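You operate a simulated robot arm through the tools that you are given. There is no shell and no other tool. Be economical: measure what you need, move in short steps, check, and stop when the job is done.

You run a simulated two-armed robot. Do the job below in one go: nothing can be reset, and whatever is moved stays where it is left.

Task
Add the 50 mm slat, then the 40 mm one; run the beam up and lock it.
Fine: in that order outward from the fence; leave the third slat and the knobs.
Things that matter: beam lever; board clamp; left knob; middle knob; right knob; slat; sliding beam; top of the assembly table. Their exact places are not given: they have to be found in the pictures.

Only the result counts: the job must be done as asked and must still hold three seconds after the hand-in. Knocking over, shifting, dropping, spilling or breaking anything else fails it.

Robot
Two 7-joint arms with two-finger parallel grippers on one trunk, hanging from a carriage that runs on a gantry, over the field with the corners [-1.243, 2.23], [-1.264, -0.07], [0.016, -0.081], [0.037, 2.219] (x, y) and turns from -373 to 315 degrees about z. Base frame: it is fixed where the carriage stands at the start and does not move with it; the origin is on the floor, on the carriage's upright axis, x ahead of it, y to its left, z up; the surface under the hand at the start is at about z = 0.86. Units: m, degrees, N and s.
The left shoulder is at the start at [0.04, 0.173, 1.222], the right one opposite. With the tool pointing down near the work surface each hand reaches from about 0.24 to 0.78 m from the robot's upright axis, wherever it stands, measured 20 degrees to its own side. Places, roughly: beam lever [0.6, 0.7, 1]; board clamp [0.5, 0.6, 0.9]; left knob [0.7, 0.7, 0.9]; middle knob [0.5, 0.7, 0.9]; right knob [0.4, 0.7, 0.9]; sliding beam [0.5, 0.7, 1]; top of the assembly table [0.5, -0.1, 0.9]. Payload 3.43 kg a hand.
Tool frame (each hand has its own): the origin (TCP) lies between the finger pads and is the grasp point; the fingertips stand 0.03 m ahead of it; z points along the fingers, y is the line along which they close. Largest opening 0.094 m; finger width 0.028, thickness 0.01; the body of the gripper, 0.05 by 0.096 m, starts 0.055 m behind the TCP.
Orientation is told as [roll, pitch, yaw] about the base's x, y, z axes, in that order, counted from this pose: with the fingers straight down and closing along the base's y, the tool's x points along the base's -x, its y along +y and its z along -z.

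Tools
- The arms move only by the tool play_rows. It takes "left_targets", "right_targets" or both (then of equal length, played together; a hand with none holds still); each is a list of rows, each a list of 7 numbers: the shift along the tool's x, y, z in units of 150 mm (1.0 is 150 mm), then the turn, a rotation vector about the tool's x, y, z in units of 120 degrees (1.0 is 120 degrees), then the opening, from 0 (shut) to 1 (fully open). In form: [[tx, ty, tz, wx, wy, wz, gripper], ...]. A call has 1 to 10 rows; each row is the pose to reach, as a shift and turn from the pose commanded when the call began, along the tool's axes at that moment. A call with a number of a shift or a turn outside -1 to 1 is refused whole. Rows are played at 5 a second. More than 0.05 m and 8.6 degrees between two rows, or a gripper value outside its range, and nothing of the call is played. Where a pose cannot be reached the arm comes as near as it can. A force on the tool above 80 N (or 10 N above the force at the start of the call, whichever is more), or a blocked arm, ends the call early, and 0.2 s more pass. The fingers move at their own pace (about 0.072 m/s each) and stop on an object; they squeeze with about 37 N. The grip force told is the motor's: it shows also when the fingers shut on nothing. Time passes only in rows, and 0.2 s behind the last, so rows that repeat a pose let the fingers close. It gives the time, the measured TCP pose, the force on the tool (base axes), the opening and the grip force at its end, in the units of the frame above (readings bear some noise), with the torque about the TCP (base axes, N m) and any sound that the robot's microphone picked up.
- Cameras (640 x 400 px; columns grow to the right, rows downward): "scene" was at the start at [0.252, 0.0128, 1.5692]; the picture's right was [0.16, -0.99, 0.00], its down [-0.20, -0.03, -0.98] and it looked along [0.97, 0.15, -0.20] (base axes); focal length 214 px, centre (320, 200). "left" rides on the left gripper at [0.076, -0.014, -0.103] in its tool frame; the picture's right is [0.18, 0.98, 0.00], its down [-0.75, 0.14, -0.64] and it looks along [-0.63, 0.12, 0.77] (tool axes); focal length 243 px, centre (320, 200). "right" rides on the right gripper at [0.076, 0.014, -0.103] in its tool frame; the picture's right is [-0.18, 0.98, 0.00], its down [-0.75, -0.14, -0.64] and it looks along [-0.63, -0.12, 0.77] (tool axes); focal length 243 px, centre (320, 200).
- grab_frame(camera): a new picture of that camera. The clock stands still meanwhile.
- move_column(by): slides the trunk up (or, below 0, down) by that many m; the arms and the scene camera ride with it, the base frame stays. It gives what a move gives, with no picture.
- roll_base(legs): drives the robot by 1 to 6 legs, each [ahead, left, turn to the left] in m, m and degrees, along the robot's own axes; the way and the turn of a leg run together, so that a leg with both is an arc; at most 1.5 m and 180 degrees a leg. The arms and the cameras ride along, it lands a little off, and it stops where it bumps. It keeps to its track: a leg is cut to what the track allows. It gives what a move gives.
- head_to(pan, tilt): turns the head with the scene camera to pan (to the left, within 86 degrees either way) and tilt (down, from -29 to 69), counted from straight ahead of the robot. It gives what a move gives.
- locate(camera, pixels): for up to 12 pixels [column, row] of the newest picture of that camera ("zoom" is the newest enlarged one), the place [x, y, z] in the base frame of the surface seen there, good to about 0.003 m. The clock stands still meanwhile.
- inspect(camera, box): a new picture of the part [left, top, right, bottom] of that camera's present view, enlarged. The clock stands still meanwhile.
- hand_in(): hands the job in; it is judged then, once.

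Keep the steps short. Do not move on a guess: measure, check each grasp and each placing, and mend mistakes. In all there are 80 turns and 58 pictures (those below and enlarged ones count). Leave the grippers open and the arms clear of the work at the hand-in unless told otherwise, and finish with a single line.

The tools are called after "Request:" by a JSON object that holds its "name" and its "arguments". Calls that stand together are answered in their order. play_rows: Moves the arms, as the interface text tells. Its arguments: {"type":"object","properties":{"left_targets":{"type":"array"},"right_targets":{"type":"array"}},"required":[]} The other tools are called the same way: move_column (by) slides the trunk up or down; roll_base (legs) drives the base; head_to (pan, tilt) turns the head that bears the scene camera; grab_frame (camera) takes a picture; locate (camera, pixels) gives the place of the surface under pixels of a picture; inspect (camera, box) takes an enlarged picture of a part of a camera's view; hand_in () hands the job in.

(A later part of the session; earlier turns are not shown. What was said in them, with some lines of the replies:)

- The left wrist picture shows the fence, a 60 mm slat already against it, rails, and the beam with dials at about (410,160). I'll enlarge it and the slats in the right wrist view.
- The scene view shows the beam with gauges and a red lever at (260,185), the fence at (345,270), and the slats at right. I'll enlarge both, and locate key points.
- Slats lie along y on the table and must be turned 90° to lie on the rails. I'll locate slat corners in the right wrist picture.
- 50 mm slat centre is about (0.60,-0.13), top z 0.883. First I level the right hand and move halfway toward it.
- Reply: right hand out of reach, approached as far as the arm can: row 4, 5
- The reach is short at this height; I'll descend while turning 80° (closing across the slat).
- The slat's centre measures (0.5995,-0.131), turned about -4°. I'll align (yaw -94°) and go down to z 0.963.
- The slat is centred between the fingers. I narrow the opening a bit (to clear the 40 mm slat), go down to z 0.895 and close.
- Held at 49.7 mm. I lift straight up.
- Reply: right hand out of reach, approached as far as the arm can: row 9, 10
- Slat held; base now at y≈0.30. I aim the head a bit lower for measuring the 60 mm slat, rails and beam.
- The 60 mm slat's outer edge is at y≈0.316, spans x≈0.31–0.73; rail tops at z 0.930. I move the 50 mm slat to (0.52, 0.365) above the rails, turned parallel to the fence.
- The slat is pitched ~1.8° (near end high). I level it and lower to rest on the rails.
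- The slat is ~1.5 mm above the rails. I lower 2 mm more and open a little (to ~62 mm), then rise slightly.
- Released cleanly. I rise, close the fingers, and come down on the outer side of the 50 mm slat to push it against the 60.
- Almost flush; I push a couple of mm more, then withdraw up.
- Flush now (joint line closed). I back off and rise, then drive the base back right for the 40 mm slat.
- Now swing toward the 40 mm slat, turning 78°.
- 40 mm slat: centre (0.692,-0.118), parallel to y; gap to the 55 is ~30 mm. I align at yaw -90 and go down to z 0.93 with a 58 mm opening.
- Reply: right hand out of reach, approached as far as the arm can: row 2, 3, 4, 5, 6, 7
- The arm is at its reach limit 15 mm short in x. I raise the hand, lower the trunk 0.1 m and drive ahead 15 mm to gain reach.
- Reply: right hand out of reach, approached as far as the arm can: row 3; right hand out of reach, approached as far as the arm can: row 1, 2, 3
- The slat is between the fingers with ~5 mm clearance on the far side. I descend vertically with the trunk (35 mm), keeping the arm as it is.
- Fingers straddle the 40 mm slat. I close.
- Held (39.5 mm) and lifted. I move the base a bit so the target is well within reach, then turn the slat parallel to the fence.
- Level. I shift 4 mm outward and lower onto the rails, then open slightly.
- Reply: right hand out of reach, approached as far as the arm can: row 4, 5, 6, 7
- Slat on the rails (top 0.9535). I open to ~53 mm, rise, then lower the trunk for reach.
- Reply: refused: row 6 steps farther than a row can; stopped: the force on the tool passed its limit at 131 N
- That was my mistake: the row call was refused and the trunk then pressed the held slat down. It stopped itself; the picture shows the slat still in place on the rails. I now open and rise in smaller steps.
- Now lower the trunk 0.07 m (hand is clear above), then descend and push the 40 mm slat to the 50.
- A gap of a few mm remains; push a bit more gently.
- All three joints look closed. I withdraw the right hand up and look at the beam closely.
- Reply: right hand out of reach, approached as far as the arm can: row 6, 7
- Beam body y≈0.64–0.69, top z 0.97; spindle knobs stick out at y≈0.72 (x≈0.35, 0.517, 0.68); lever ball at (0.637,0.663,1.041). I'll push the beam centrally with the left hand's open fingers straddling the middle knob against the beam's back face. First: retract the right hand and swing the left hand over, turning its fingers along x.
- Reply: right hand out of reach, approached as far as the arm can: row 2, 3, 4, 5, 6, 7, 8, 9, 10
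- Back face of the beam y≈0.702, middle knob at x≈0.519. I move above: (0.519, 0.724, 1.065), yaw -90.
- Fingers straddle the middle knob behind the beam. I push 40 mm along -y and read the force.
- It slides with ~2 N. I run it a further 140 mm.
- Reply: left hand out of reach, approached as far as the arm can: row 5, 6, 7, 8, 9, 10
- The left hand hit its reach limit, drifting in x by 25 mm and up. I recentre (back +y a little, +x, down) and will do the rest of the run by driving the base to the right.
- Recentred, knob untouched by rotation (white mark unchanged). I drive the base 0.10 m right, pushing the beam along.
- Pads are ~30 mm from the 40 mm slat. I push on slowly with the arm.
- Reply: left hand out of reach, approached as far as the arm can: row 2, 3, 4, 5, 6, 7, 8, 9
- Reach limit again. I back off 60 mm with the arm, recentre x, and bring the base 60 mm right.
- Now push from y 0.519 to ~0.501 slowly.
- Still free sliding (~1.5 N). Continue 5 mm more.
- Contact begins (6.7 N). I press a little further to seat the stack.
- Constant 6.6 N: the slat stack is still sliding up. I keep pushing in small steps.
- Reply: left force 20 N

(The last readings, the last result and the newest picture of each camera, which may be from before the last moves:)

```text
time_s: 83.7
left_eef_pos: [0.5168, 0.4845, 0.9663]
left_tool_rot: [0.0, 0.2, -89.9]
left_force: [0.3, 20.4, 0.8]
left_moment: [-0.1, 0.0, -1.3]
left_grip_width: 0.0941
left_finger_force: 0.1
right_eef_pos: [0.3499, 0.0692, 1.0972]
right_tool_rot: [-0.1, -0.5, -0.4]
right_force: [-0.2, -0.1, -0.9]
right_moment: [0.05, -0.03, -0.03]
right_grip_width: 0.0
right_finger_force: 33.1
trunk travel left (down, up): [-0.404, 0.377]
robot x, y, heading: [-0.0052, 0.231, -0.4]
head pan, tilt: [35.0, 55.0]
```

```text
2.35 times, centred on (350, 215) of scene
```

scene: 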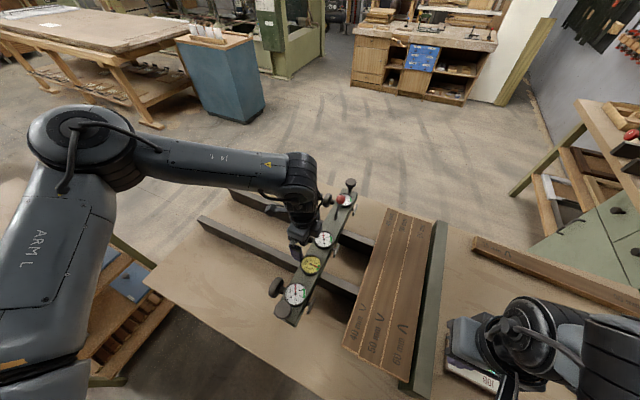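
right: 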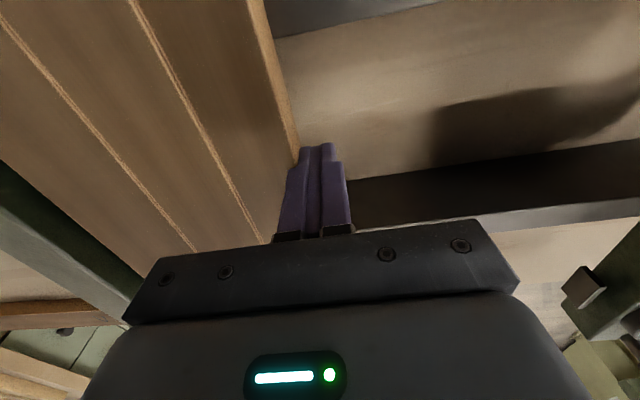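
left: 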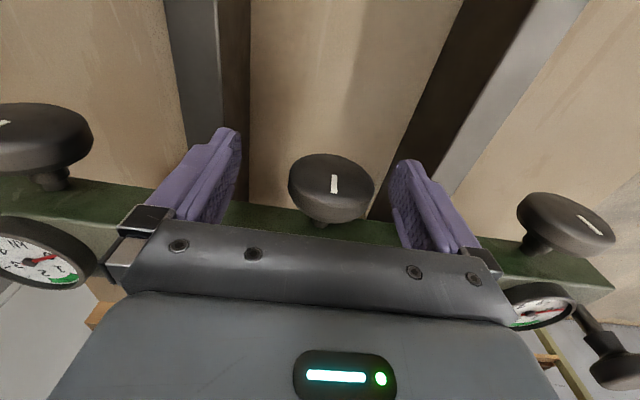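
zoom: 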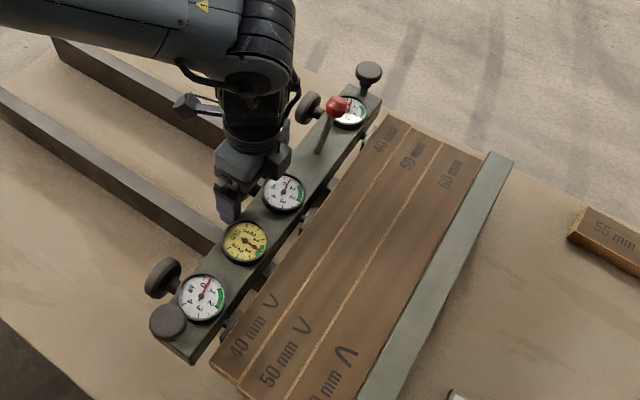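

Force rose to 20 N: the stack is seated against the fence. Now back the left hand off (+y), raise it, and look closely at the lever.

Request:
{"name": "play_rows", "arguments": {"left_targets": [[0.1, 0, 0, 0, 0, 0, 1], [0.12, 0, -0.2, 0, 0, 0, 1], [0.12, 0, -0.4, 0, 0, 0, 1], [0.12, 0, -0.6, 0, 0, 0, 1], [0.3, 0, -0.8, 0, 0, 0, 1], [0.5, 0, -1.0, 0, 0, 0, 1]]}}

Request:
{"name": "inspect", "arguments": {"camera": "scene", "box": [310, 130, 390, 190]}}

Request:
{"name": "locate", "arguments": {"camera": "zoom", "pixels": [[250, 150], [250, 200], [240, 260], [230, 300], [320, 200]]}}

```text
time_s: 85.1
left_eef_pos: [0.5189, 0.5568, 1.1163]
left_tool_rot: [-0.1, -0.1, -90.0]
left_force: [-0.4, -0.1, -0.4]
left_moment: [-0.02, 0.0, -0.02]
left_grip_width: 0.0939
left_finger_force: 0.1
right_eef_pos: [0.3508, 0.0645, 1.0976]
right_tool_rot: [-0.2, -0.7, -0.4]
right_force: [-1.8, -0.2, -0.5]
right_moment: [-0.01, 0.0, -0.04]
right_grip_width: 0.0
right_finger_force: 33.1
trunk travel left (down, up): [-0.404, 0.377]
robot x, y, heading: [-0.0052, 0.2343, -0.0]
head pan, tilt: [35.0, 55.0]
```

```text
6.67 times, centred on (350, 160) of scene
```

zoom: 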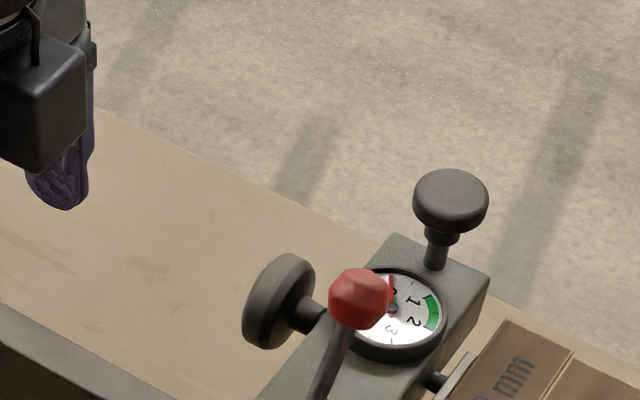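

```text
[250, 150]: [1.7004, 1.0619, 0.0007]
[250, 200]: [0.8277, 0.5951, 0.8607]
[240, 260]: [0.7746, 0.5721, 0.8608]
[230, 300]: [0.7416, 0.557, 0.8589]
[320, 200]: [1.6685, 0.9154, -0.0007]
```

Request:
{"name": "locate", "arguments": {"camera": "zoom", "pixels": [[357, 298], [350, 335], [340, 360], [325, 390], [400, 380], [440, 395]]}}

Request:
{"name": "inspect", "arguments": {"camera": "scene", "box": [260, 150, 400, 250]}}

```text
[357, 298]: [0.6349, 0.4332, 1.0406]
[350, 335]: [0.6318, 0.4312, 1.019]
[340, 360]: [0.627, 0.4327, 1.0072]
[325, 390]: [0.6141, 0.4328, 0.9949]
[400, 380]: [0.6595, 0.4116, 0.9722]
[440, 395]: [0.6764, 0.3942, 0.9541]
```

```text
4.00 times, centred on (330, 200) of scene
```

zoom: 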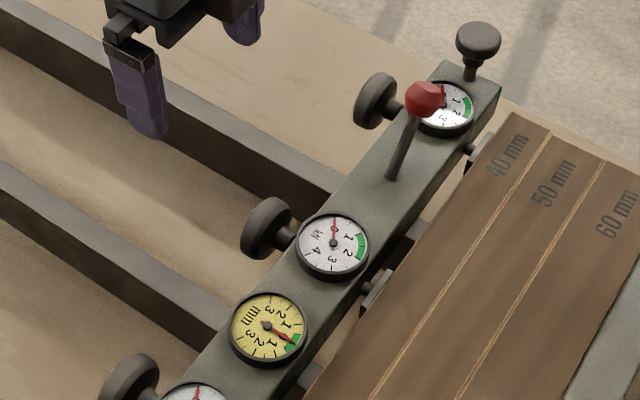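

The lever leans +x (base x≈0.61, ball (0.636,0.433,1.041)); its free side is -x, so locking means swinging it over to -x. I move the base 0.1 m right for reach and turn the left hand so it can take the ball from both y sides.

Request:
{"name": "roll_base", "arguments": {"legs": [[0.015, -0.1, 0]]}}

Request:
{"name": "play_rows", "arguments": {"left_targets": [[0, 0.05, 0, 0, 0, -0.07, 0.7], [0, 0.1, 0, 0, 0, -0.14, 0.7], [0, 0.2, 0, 0, 0, -0.21, 0.7], [0, 0.3, 0, 0, 0, -0.28, 0.7], [0, 0.4, 0, 0, 0, -0.35, 0.7], [0, 0.5, 0, 0, 0, -0.42, 0.7], [-0.05, 0.55, 0, 0, 0, -0.49, 0.7], [-0.1, 0.6, 0, 0, 0, -0.56, 0.7], [-0.15, 0.65, 0, 0, 0, -0.63, 0.7], [-0.15, 0.68, 0, 0, 0, -0.7, 0.7]]}}

Request:
{"name": "grab_frame", "arguments": {"camera": "left"}}

```text
time_s: 86.3
left_eef_pos: [0.5334, 0.4548, 1.1157]
left_tool_rot: [0.0, -0.1, -90.0]
left_force: [-0.3, -0.2, -0.4]
left_moment: [0.01, 0.02, 0.02]
left_grip_width: 0.0941
left_finger_force: 0.1
right_eef_pos: [0.3648, -0.0375, 1.0982]
right_tool_rot: [-0.3, -0.6, -0.5]
right_force: [0.2, -1.1, 0.0]
right_moment: [0.06, 0.02, -0.01]
right_grip_width: 0.0001
right_finger_force: 33.0
trunk travel left (down, up): [-0.404, 0.377]
robot x, y, heading: [0.0087, 0.1342, -0.3]
head pan, tilt: [35.0, 55.0]
```

```text
time_s: 88.5
left_eef_pos: [0.5983, 0.4448, 1.1034]
left_tool_rot: [-0.1, -0.4, -5.9]
left_force: [-0.7, -0.5, 0.1]
left_moment: [0.02, 0.02, 0.02]
left_grip_width: 0.0658
left_finger_force: 0.1
left hand out of reach, approached as far as the arm can: row 6, 7, 8, 9, 10
right_eef_pos: [0.3646, -0.0339, 1.0982]
right_tool_rot: [-0.2, -0.7, -0.5]
right_force: [-1.1, -0.3, -0.1]
right_moment: [-0.01, -0.03, 0.02]
right_grip_width: 0.0002
right_finger_force: 32.7
trunk travel left (down, up): [-0.404, 0.377]
robot x, y, heading: [0.0077, 0.1307, -0.4]
head pan, tilt: [35.0, 55.0]
```

```text
8 pictures are left
```

left: 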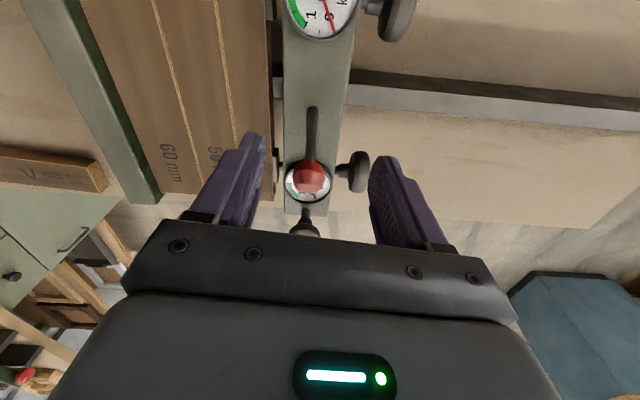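

Lever visible: stem leaning toward +x. The shoulder lines up better with the base further left; I drive 0.1 m back left (hand above everything), then approach the ball.

Request:
{"name": "roll_base", "arguments": {"legs": [[0.0, 0.1, 0]]}}

Request:
{"name": "play_rows", "arguments": {"left_targets": [[0, -0.2, 0, 0, 0, -0.025, 0.7], [0, -0.4, 0, 0, 0, -0.049, 0.7], [-0.05, -0.6, 0, 0, 0, -0.049, 0.7], [-0.15, -0.75, 0, 0, 0, -0.049, 0.7], [-0.25, -0.75, 0, 0, 0, -0.049, 0.7], [-0.25, -0.75, 0, 0, 0, -0.049, 0.7]]}}

```text
time_s: 89.7
left_eef_pos: [0.5995, 0.547, 1.1044]
left_tool_rot: [-0.3, -0.4, -6.0]
left_force: [-0.2, 0.7, 0.6]
left_moment: [-0.04, -0.03, -0.02]
left_grip_width: 0.0657
left_finger_force: 0.1
right_eef_pos: [0.3641, 0.0656, 1.0982]
right_tool_rot: [-0.2, -0.6, -0.6]
right_force: [0.5, 0.2, 0.2]
right_moment: [0.0, 0.01, -0.03]
right_grip_width: 0.0001
right_finger_force: 33.2
trunk travel left (down, up): [-0.404, 0.377]
robot x, y, heading: [0.0079, 0.2346, -0.2]
head pan, tilt: [35.0, 55.0]
```

```text
time_s: 91.0
left_eef_pos: [0.566, 0.4742, 1.0952]
left_tool_rot: [-0.3, -0.5, -0.2]
left_force: [-0.3, 0.3, 0.5]
left_moment: [0.01, 0.0, 0.01]
left_grip_width: 0.066
left_finger_force: 0.0
left hand out of reach, approached as far as the arm can: row 1, 2, 3, 4, 5, 6
right_eef_pos: [0.3655, 0.0659, 1.0959]
right_tool_rot: [-0.2, -0.7, -0.6]
right_force: [-0.2, 0.0, 0.6]
right_moment: [0.0, -0.01, -0.02]
right_grip_width: 0.0003
right_finger_force: 33.2
trunk travel left (down, up): [-0.404, 0.377]
robot x, y, heading: [0.0125, 0.2324, -0.2]
head pan, tilt: [35.0, 55.0]
```

Reach depends on the hand being well below the shoulder; I raise the trunk 50 mm, then lower the hand beside the lever (x≈0.566), centring y on 0.433.

Request:
{"name": "move_column", "arguments": {"by": 0.05}}

Request:
{"name": "play_rows", "arguments": {"left_targets": [[0, 0, 0.15, 0, 0, 0, 0.7], [0, 0, 0.28, 0, 0, 0, 0.7], [0, -0.15, 0.4, 0, 0, 0, 0.7], [0, -0.27, 0.5, 0, 0, 0, 0.7], [0, -0.27, 0.6, 0, 0, 0, 0.7], [0, -0.27, 0.63, 0, 0, 0, 0.7], [0, -0.27, 0.63, 0, 0, 0, 0.7]]}}

Request:
{"name": "grab_frame", "arguments": {"camera": "left"}}

```text
time_s: 92.0
left_eef_pos: [0.5663, 0.4742, 1.1451]
left_tool_rot: [-0.4, -0.4, -0.2]
left_force: [0.8, 0.2, -0.4]
left_moment: [0.05, 0.0, -0.02]
left_grip_width: 0.0659
left_finger_force: 0.1
right_eef_pos: [0.3643, 0.0654, 1.1475]
right_tool_rot: [-0.2, -0.6, -0.6]
right_force: [0.1, -0.7, -0.3]
right_moment: [-0.02, 0.03, 0.0]
right_grip_width: 0.0
right_finger_force: 33.1
trunk travel left (down, up): [-0.454, 0.327]
robot x, y, heading: [0.0076, 0.2375, -0.3]
head pan, tilt: [35.0, 55.0]
```

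```text
time_s: 93.6
left_eef_pos: [0.5438, 0.4549, 1.0623]
left_tool_rot: [-0.5, -0.6, -0.2]
left_force: [0.2, -0.4, -0.1]
left_moment: [-0.03, 0.02, 0.01]
left_grip_width: 0.0661
left_finger_force: 0.0
left hand out of reach, approached as far as the arm can: row 3, 4, 5, 6, 7
right_eef_pos: [0.3637, 0.0658, 1.1481]
right_tool_rot: [-0.2, -0.6, -0.6]
right_force: [0.6, 1.2, -0.3]
right_moment: [0.01, 0.02, 0.01]
right_grip_width: 0.0003
right_finger_force: 32.7
trunk travel left (down, up): [-0.454, 0.327]
robot x, y, heading: [0.0127, 0.238, -0.0]
head pan, tilt: [35.0, 55.0]
```

```text
7 pictures are left
```

left: 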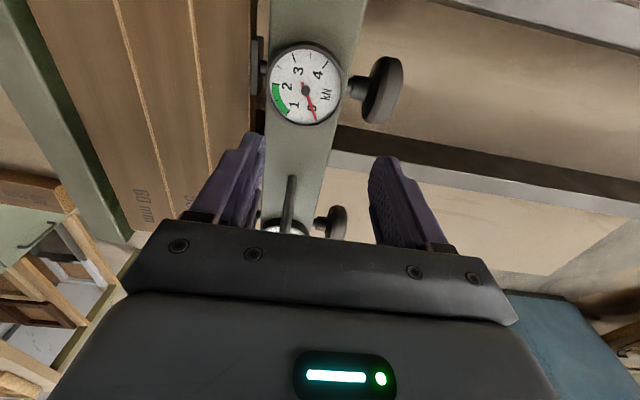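

The left hand's yaw is what limits it (mirrored from the right arm, +90° should be the favourable side). I rise and turn to yaw ≈ +84°.

Request:
{"name": "play_rows", "arguments": {"left_targets": [[0, 0, -0.15, 0, 0, -0.07, 0.7], [0, 0, -0.3, 0, 0, -0.14, 0.7], [0, 0, -0.4, 0, 0, -0.21, 0.7], [0, 0, -0.4, 0, 0, -0.28, 0.7], [0, 0, -0.4, 0, 0, -0.35, 0.7], [-0.1, -0.03, -0.4, 0, 0, -0.42, 0.7], [-0.2, -0.06, -0.4, 0, 0, -0.49, 0.7], [-0.3, -0.1, -0.4, 0, 0, -0.56, 0.7], [-0.45, -0.13, -0.4, 0, 0, -0.63, 0.7], [-0.6, -0.15, -0.4, 0, 0, -0.7, 0.7]]}}

```text
time_s: 95.8
left_eef_pos: [0.6324, 0.7013, 1.1521]
left_tool_rot: [-3.2, 1.8, 77.9]
left_force: [0.4, 0.4, 0.2]
left_moment: [0.01, 0.0, 0.01]
left_grip_width: 0.0659
left_finger_force: 0.1
left hand out of reach, approached as far as the arm can: row 4, 5, 6, 7, 8, 9, 10
right_eef_pos: [0.3649, 0.0669, 1.1465]
right_tool_rot: [-0.2, -0.6, -0.5]
right_force: [-0.8, -0.2, 0.5]
right_moment: [-0.04, 0.0, -0.01]
right_grip_width: 0.0001
right_finger_force: 32.6
trunk travel left (down, up): [-0.454, 0.327]
robot x, y, heading: [0.0074, 0.237, -0.5]
head pan, tilt: [35.0, 55.0]
```

That pose isn't reachable; the hand is safely high at (0.63,0.70,1.15). The right arm has proven reach for such a place at yaw -90 with the target ~0.115 to its right. I drive the base left 0.31 m and swing the right hand in, high up.

Request:
{"name": "roll_base", "arguments": {"legs": [[0.0, 0.31, 0]]}}

Request:
{"name": "play_rows", "arguments": {"right_targets": [[-0.05, 0, 0, 0, 0, 0.07, 0.3], [-0.15, 0, 0, 0, 0, 0.14, 0.5], [-0.25, 0.05, 0, 0, 0, 0.21, 0.7], [-0.35, 0.1, 0, 0, 0, 0.28, 0.7], [-0.45, 0.15, 0, 0, 0, 0.35, 0.7], [-0.55, 0.2, 0, 0, 0, 0.42, 0.7], [-0.65, 0.25, 0, 0, 0, 0.49, 0.7], [-0.75, 0.3, 0, 0, 0, 0.56, 0.7], [-0.85, 0.35, 0, 0, 0, 0.63, 0.7], [-1.0, 0.35, 0, 0, 0, 0.7, 0.7]]}}

```text
time_s: 97.8
left_eef_pos: [0.6356, 1.0035, 1.1522]
left_tool_rot: [-3.3, 1.9, 77.5]
left_force: [-0.3, -0.3, -0.4]
left_moment: [0.0, 0.02, -0.02]
left_grip_width: 0.0656
left_finger_force: 0.1
right_eef_pos: [0.3671, 0.3691, 1.1468]
right_tool_rot: [-0.2, -0.7, -0.8]
right_force: [0.1, 0.1, -0.8]
right_moment: [0.01, -0.04, 0.02]
right_grip_width: 0.0001
right_finger_force: 32.8
trunk travel left (down, up): [-0.454, 0.327]
robot x, y, heading: [0.01, 0.5377, -0.6]
head pan, tilt: [35.0, 55.0]
```

```text
time_s: 100.0
left_eef_pos: [0.637, 1.0016, 1.1518]
left_tool_rot: [-3.4, 2.0, 77.5]
left_force: [0.6, -0.2, -0.9]
left_moment: [0.01, 0.0, -0.02]
left_grip_width: 0.0659
left_finger_force: 0.2
right_eef_pos: [0.5169, 0.4194, 1.1493]
right_tool_rot: [0.6, -0.4, -85.0]
right_force: [-0.6, -0.1, -0.8]
right_moment: [0.0, 0.01, 0.05]
right_grip_width: 0.0659
right_finger_force: 0.0
trunk travel left (down, up): [-0.454, 0.327]
robot x, y, heading: [0.0104, 0.5414, -0.7]
head pan, tilt: [35.0, 55.0]
```

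Reachable. Move over the ball: (0.636, 0.433, 1.12), and look.

Request:
{"name": "play_rows", "arguments": {"right_targets": [[0, 0.15, 0, 0, 0, 0.02, 0.7], [0.01, 0.3, 0.05, 0, 0, 0.042, 0.7], [0.02, 0.45, 0.1, 0, 0, 0.042, 0.7], [0.02, 0.6, 0.15, 0, 0, 0.042, 0.7], [0.02, 0.75, 0.2, 0, 0, 0.042, 0.7], [0.02, 0.8, 0.2, 0, 0, 0.042, 0.7], [0.02, 0.8, 0.2, 0, 0, 0.042, 0.7]]}}

Request:
{"name": "grab_frame", "arguments": {"camera": "right"}}

```text
time_s: 101.6
left_eef_pos: [0.6352, 1.0005, 1.1514]
left_tool_rot: [-3.3, 2.0, 77.5]
left_force: [0.5, 0.7, 0.4]
left_moment: [0.02, -0.01, 0.0]
left_grip_width: 0.0657
left_finger_force: 0.0
right_eef_pos: [0.6357, 0.4327, 1.119]
right_tool_rot: [0.6, -0.1, -89.9]
right_force: [-0.7, -0.8, -0.5]
right_moment: [0.0, -0.01, -0.01]
right_grip_width: 0.0655
right_finger_force: 0.1
trunk travel left (down, up): [-0.454, 0.327]
robot x, y, heading: [0.0133, 0.5366, -0.8]
head pan, tilt: [35.0, 55.0]
```

```text
6 pictures are left
```

right: 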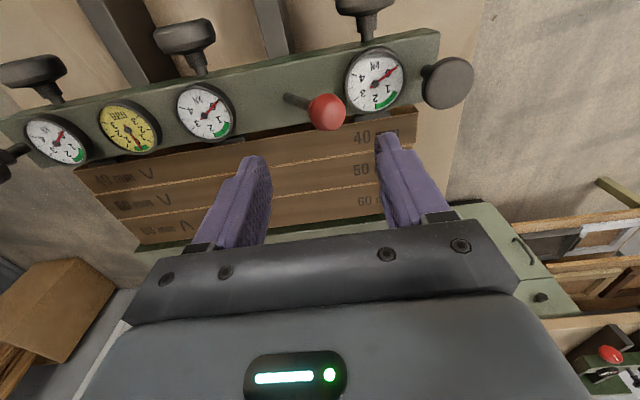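

Request:
{"name": "locate", "arguments": {"camera": "right", "pixels": [[326, 110], [288, 98], [302, 103], [280, 100], [250, 125], [350, 125]]}}

```text
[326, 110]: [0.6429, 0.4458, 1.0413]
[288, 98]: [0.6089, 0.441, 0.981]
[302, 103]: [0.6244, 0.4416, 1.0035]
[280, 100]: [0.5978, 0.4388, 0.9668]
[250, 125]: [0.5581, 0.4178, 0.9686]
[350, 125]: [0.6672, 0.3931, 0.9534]
```

Ball centre ≈(0.638,0.438,1.037), pivot ≈(0.60,0.438,0.97): 30° lean toward +x. I lower so the fingers straddle the ball in x.

Request:
{"name": "play_rows", "arguments": {"right_targets": [[0.035, 0.01, 0.1, 0, 0, 0, 0.7], [0.035, 0.01, 0.2, 0, 0, 0, 0.7], [0.035, 0.01, 0.3, 0, 0, 0, 0.7], [0.035, 0.01, 0.4, 0, 0, 0, 0.7], [0.035, 0.01, 0.47, 0, 0, 0, 0.7], [0.035, 0.01, 0.47, 0, 0, 0, 0.7]]}}

Request:
{"name": "play_rows", "arguments": {"right_targets": [[0, -0.06, 0, 0, 0, 0, 0.7], [0, -0.12, 0, 0, 0, 0, 0.7], [0, -0.18, 0, 0, 0, 0, 0.7], [0, -0.24, 0, 0, 0, 0, 0.7], [0, -0.3, 0, 0, 0, 0, 0.7], [0, -0.36, 0, 0, 0, 0, 0.7], [0, -0.42, 0, 0, 0, 0, 0.7], [0, -0.48, 0, 0, 0, 0, 0.7]]}}

Request:
{"name": "grab_frame", "arguments": {"camera": "right"}}

```text
time_s: 103.0
left_eef_pos: [0.6368, 1.0013, 1.1514]
left_tool_rot: [-3.4, 1.9, 77.5]
left_force: [0.2, -0.2, -0.2]
left_moment: [0.0, 0.03, -0.03]
left_grip_width: 0.0662
left_finger_force: 0.0
right_eef_pos: [0.6394, 0.4372, 1.0513]
right_tool_rot: [0.6, -0.2, -89.8]
right_force: [0.2, 0.4, -0.7]
right_moment: [0.0, -0.01, -0.02]
right_grip_width: 0.0658
right_finger_force: 0.1
trunk travel left (down, up): [-0.454, 0.327]
robot x, y, heading: [0.0124, 0.541, -0.6]
head pan, tilt: [35.0, 55.0]
```

```text
time_s: 104.8
left_eef_pos: [0.6368, 1.0026, 1.1519]
left_tool_rot: [-3.4, 1.8, 77.5]
left_force: [0.2, -0.7, 0.0]
left_moment: [-0.01, 0.02, 0.01]
left_grip_width: 0.0658
left_finger_force: 0.2
right_eef_pos: [0.5686, 0.4377, 1.0501]
right_tool_rot: [0.6, -0.2, -89.8]
right_force: [-0.1, -0.3, -1.0]
right_moment: [-0.04, 0.03, 0.05]
right_grip_width: 0.0661
right_finger_force: 0.2
trunk travel left (down, up): [-0.454, 0.327]
robot x, y, heading: [0.0129, 0.5389, -0.6]
head pan, tilt: [35.0, 55.0]
```

```text
5 pictures are left
```

right: 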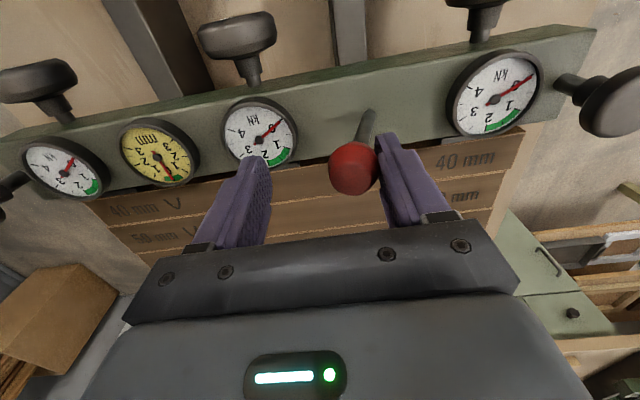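

The lever follows easily and is about at/past vertical. Continue 30 mm more.

Request:
{"name": "play_rows", "arguments": {"right_targets": [[0, -0.03, 0, 0, 0, 0, 0.7], [0, -0.06, 0, 0, 0, 0, 0.7], [0, -0.09, 0, 0, 0, 0, 0.7], [0, -0.12, 0, 0, 0, 0, 0.7], [0, -0.15, 0, 0, 0, 0, 0.7], [0, -0.18, 0, 0, 0, 0, 0.7], [0, -0.2, 0, 0, 0, 0, 0.7]]}}

Request:
{"name": "locate", "arguments": {"camera": "right", "pixels": [[352, 165], [368, 120]]}}

```text
time_s: 106.4
left_eef_pos: [0.6395, 1.0021, 1.1523]
left_tool_rot: [-3.4, 1.8, 77.6]
left_force: [-0.1, -0.2, -0.1]
left_moment: [0.02, -0.01, 0.01]
left_grip_width: 0.0656
left_finger_force: 0.0
right_eef_pos: [0.5417, 0.4373, 1.0506]
right_tool_rot: [1.0, -0.2, -90.0]
right_force: [25.7, 0.2, -10.3]
right_moment: [0.04, -0.18, -0.03]
right_grip_width: 0.0796
right_finger_force: 12.0
trunk travel left (down, up): [-0.454, 0.327]
robot x, y, heading: [0.0118, 0.5361, -0.4]
head pan, tilt: [35.0, 55.0]
```

```text
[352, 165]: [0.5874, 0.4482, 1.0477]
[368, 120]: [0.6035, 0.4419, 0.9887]
```

Resistance 26 N – the lever has come to a stop on the -x side. I ease off, rise and check.

Request:
{"name": "play_rows", "arguments": {"right_targets": [[0, 0.1, 0, 0, 0, 0, 0.75], [0, 0.1, -0.2, 0, 0, 0, 0.8], [0, 0.1, -0.4, 0, 0, 0, 0.8], [-0.2, 0.1, -0.6, 0, 0, 0, 0.8], [-0.4, 0.0, -0.6, 0, 0, 0, 0.8], [-0.4, 0.0, -0.6, 0, 0, 0, 0.8]]}}

Request:
{"name": "grab_frame", "arguments": {"camera": "right"}}

```text
time_s: 107.8
left_eef_pos: [0.6376, 1.0023, 1.1518]
left_tool_rot: [-3.3, 2.0, 77.6]
left_force: [0.0, 0.6, -0.1]
left_moment: [-0.01, -0.02, 0.01]
left_grip_width: 0.0657
left_finger_force: 0.0
right_eef_pos: [0.5371, 0.3786, 1.1401]
right_tool_rot: [0.5, -0.2, -89.8]
right_force: [0.8, -0.3, 0.3]
right_moment: [-0.02, 0.01, 0.01]
right_grip_width: 0.0752
right_finger_force: 0.0
trunk travel left (down, up): [-0.454, 0.327]
robot x, y, heading: [0.0131, 0.5392, -0.6]
head pan, tilt: [35.0, 55.0]
```

```text
4 pictures are left
```

right: 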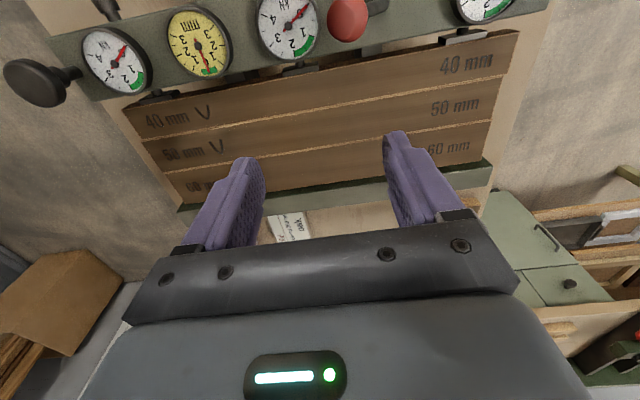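

Request:
{"name": "locate", "arguments": {"camera": "right", "pixels": [[347, 18], [375, 5], [152, 98], [300, 72], [463, 38], [160, 112], [300, 85], [470, 48], [180, 200], [490, 160], [200, 205], [470, 155]]}}

Request:
{"name": "inspect", "arguments": {"camera": "right", "box": [110, 0, 530, 220]}}

```text
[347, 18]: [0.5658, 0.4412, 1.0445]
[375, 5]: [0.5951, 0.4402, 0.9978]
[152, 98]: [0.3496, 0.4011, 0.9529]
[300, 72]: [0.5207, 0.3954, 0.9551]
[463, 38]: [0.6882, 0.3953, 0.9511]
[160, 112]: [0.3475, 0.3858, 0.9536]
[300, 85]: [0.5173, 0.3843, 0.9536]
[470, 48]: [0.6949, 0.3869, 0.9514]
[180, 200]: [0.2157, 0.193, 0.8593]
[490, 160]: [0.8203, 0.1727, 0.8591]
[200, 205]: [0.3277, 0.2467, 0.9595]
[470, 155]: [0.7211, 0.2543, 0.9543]
```

```text
1.52 times, centred on (320, 110) of right
```

zoom: 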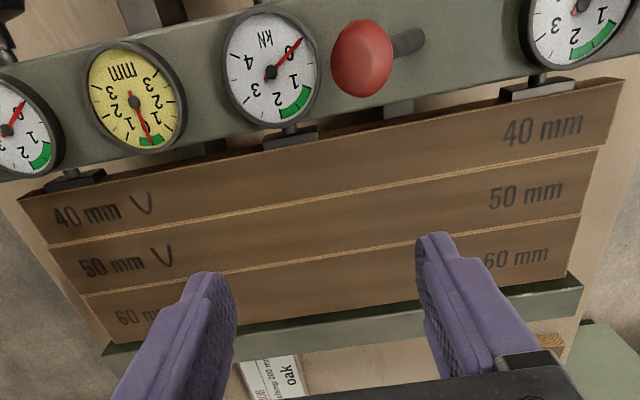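

Beam pads sit on the 40 mm slat's edge, all joints closed, the skew dial is at its zero, spindle gauges at 0, lever leans -x (ball x 0.566). To be sure the lever is fully home I give it one stiffer push with closed fingers.

Request:
{"name": "play_rows", "arguments": {"right_targets": [[0.1, 0.2, 0, 0, 0, 0, 0.4], [0.2, 0.4, 0, 0, 0, 0, 0], [0.4, 0.453, 0, 0, 0, 0, 0], [0.4, 0.453, 0.2, 0, 0, 0, 0], [0.4, 0.453, 0.4, 0, 0, 0, 0], [0.4, 0.453, 0.6, 0, 0, 0, 0], [0.4, 0.4, 0.6, 0, 0, 0, 0], [0.4, 0.36, 0.6, 0, 0, 0, 0], [0.4, 0.33, 0.6, 0, 0, 0, 0], [0.4, 0.31, 0.6, 0, 0, 0, 0]]}}

```text
time_s: 110.0
left_eef_pos: [0.6411, 1.0034, 1.1535]
left_tool_rot: [-3.5, 1.8, 77.6]
left_force: [-0.3, -0.9, -0.3]
left_moment: [-0.01, 0.0, -0.03]
left_grip_width: 0.0659
left_finger_force: 0.1
right_eef_pos: [0.5909, 0.4387, 1.0503]
right_tool_rot: [1.2, -0.3, -90.0]
right_force: [39.8, 3.5, -30.3]
right_moment: [0.04, -1.15, -0.08]
right_grip_width: 0.0
right_finger_force: 32.6
trunk travel left (down, up): [-0.454, 0.327]
robot x, y, heading: [0.0067, 0.5382, -0.6]
head pan, tilt: [35.0, 55.0]
```

40 N against a hard stop: the lever is home. I withdraw the right hand up and clear, and open both grippers.

Request:
{"name": "play_rows", "arguments": {"right_targets": [[0, 0.08, 0, 0, 0, 0, 0], [0, 0.08, -0.2, 0, 0, 0, 0], [0, 0.08, -0.45, 0, 0, 0, 0.2], [0, 0.08, -0.7, 0, 0, 0, 0.6], [0, -0.1, -0.85, 0, 0, 0, 1], [-0.15, -0.3, -0.85, 0, 0, 0, 1], [-0.3, -0.5, -0.85, 0, 0, 0, 1], [-0.45, -0.7, -0.85, 0, 0, 0, 1], [-0.6, -0.9, -0.85, 0, 0, 0, 1], [-0.6, -0.9, -0.85, 0, 0, 0, 1]], "left_targets": [[0, 0, 0, 0, 0, 0, 1], [0, 0, 0, 0, 0, 0, 1], [0, 0, 0, 0, 0, 0, 1], [0, 0, 0, 0, 0, 0, 1], [0, 0, 0, 0, 0, 0, 1], [0, 0, 0, 0, 0, 0, 1], [0, 0, 0, 0, 0, 0, 1], [0, 0, 0, 0, 0, 0, 1], [0, 0, 0, 0, 0, 0, 1], [0, 0, 0, 0, 0, 0, 1]]}}

Request:
{"name": "head_to", "arguments": {"pan": 0, "tilt": 60}}

Request:
{"name": "grab_frame", "arguments": {"camera": "scene"}}

```text
time_s: 112.2
left_eef_pos: [0.6364, 1.0024, 1.1516]
left_tool_rot: [-3.3, 1.9, 77.5]
left_force: [0.3, -0.6, -0.2]
left_moment: [-0.02, 0.02, -0.03]
left_grip_width: 0.094
left_finger_force: 0.0
right_eef_pos: [0.4473, 0.3474, 1.176]
right_tool_rot: [0.7, -0.2, -90.0]
right_force: [-0.3, 0.1, 0.3]
right_moment: [-0.01, -0.02, 0.01]
right_grip_width: 0.0938
right_finger_force: 0.1
trunk travel left (down, up): [-0.454, 0.327]
robot x, y, heading: [0.013, 0.5403, -0.6]
head pan, tilt: [35.0, 55.0]
```

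```text
time_s: 113.2
left_eef_pos: [0.6356, 1.0012, 1.1509]
left_tool_rot: [-3.3, 2.0, 77.5]
left_force: [0.7, 0.8, 0.4]
left_moment: [0.01, 0.0, -0.03]
left_grip_width: 0.0939
left_finger_force: 0.1
right_eef_pos: [0.4469, 0.347, 1.176]
right_tool_rot: [0.4, -0.2, -89.8]
right_force: [0.3, 0.2, -0.4]
right_moment: [0.03, 0.0, 0.03]
right_grip_width: 0.0941
right_finger_force: 0.1
trunk travel left (down, up): [-0.454, 0.327]
robot x, y, heading: [0.0125, 0.5393, -0.8]
head pan, tilt: [0.0, 60.0]
```

```text
2 pictures are left
```

scene: 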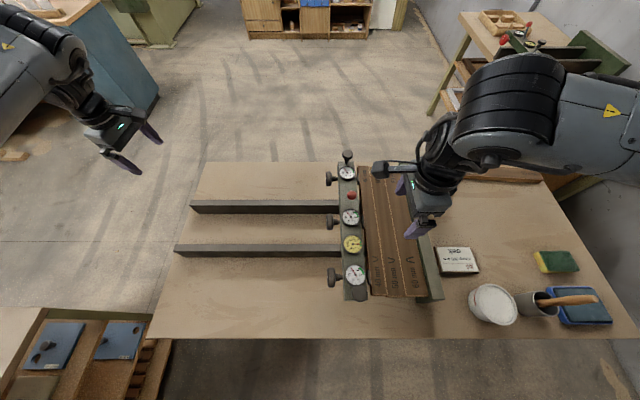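

Everything is in place: slats 60-50-40 tight, beam up, lever over. I raise the trunk so both arms are well clear, then hand in.

Request:
{"name": "move_column", "arguments": {"by": 0.12}}

Request:
{"name": "inspect", "arguments": {"camera": "scene", "box": [300, 140, 460, 310]}}

```text
time_s: 114.7
left_eef_pos: [0.6366, 1.002, 1.2701]
left_tool_rot: [-3.3, 1.9, 77.5]
left_force: [0.6, -0.4, -0.1]
left_moment: [0.0, 0.02, -0.02]
left_grip_width: 0.0936
left_finger_force: 0.1
right_eef_pos: [0.4475, 0.3467, 1.2953]
right_tool_rot: [0.6, -0.4, -89.9]
right_force: [0.0, -0.1, 0.1]
right_moment: [-0.03, 0.01, 0.02]
right_grip_width: 0.094
right_finger_force: 0.2
trunk travel left (down, up): [-0.574, 0.207]
robot x, y, heading: [0.0092, 0.5381, -0.7]
head pan, tilt: [0.0, 60.0]
```

```text
2.35 times, centred on (380, 225) of scene
```

zoom: 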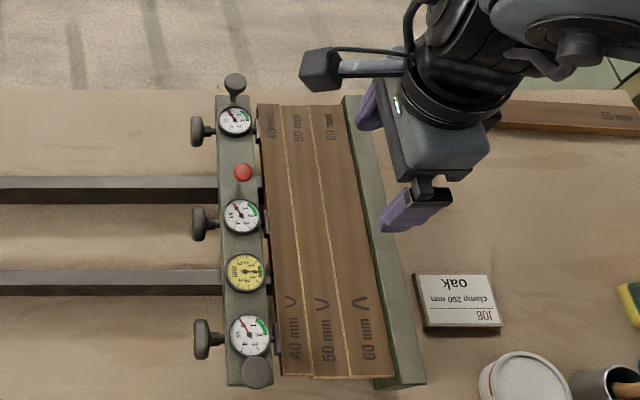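

The final view shows 60–50–40 tight between fence and beam, the lever over and the rest untouched. I hand in.

Request:
{"name": "hand_in", "arguments": {}}

```text
The job is handed in.
```

The 50 mm slat and then the 40 mm slat are on the rails outward from the 60, and the beam is pushed up against them with its lever over to a hard stop; I did not test whether the beam is actually locked, and I once pressed the 40 mm slat onto the rails with about 131 N by mistake, with no visible damage.
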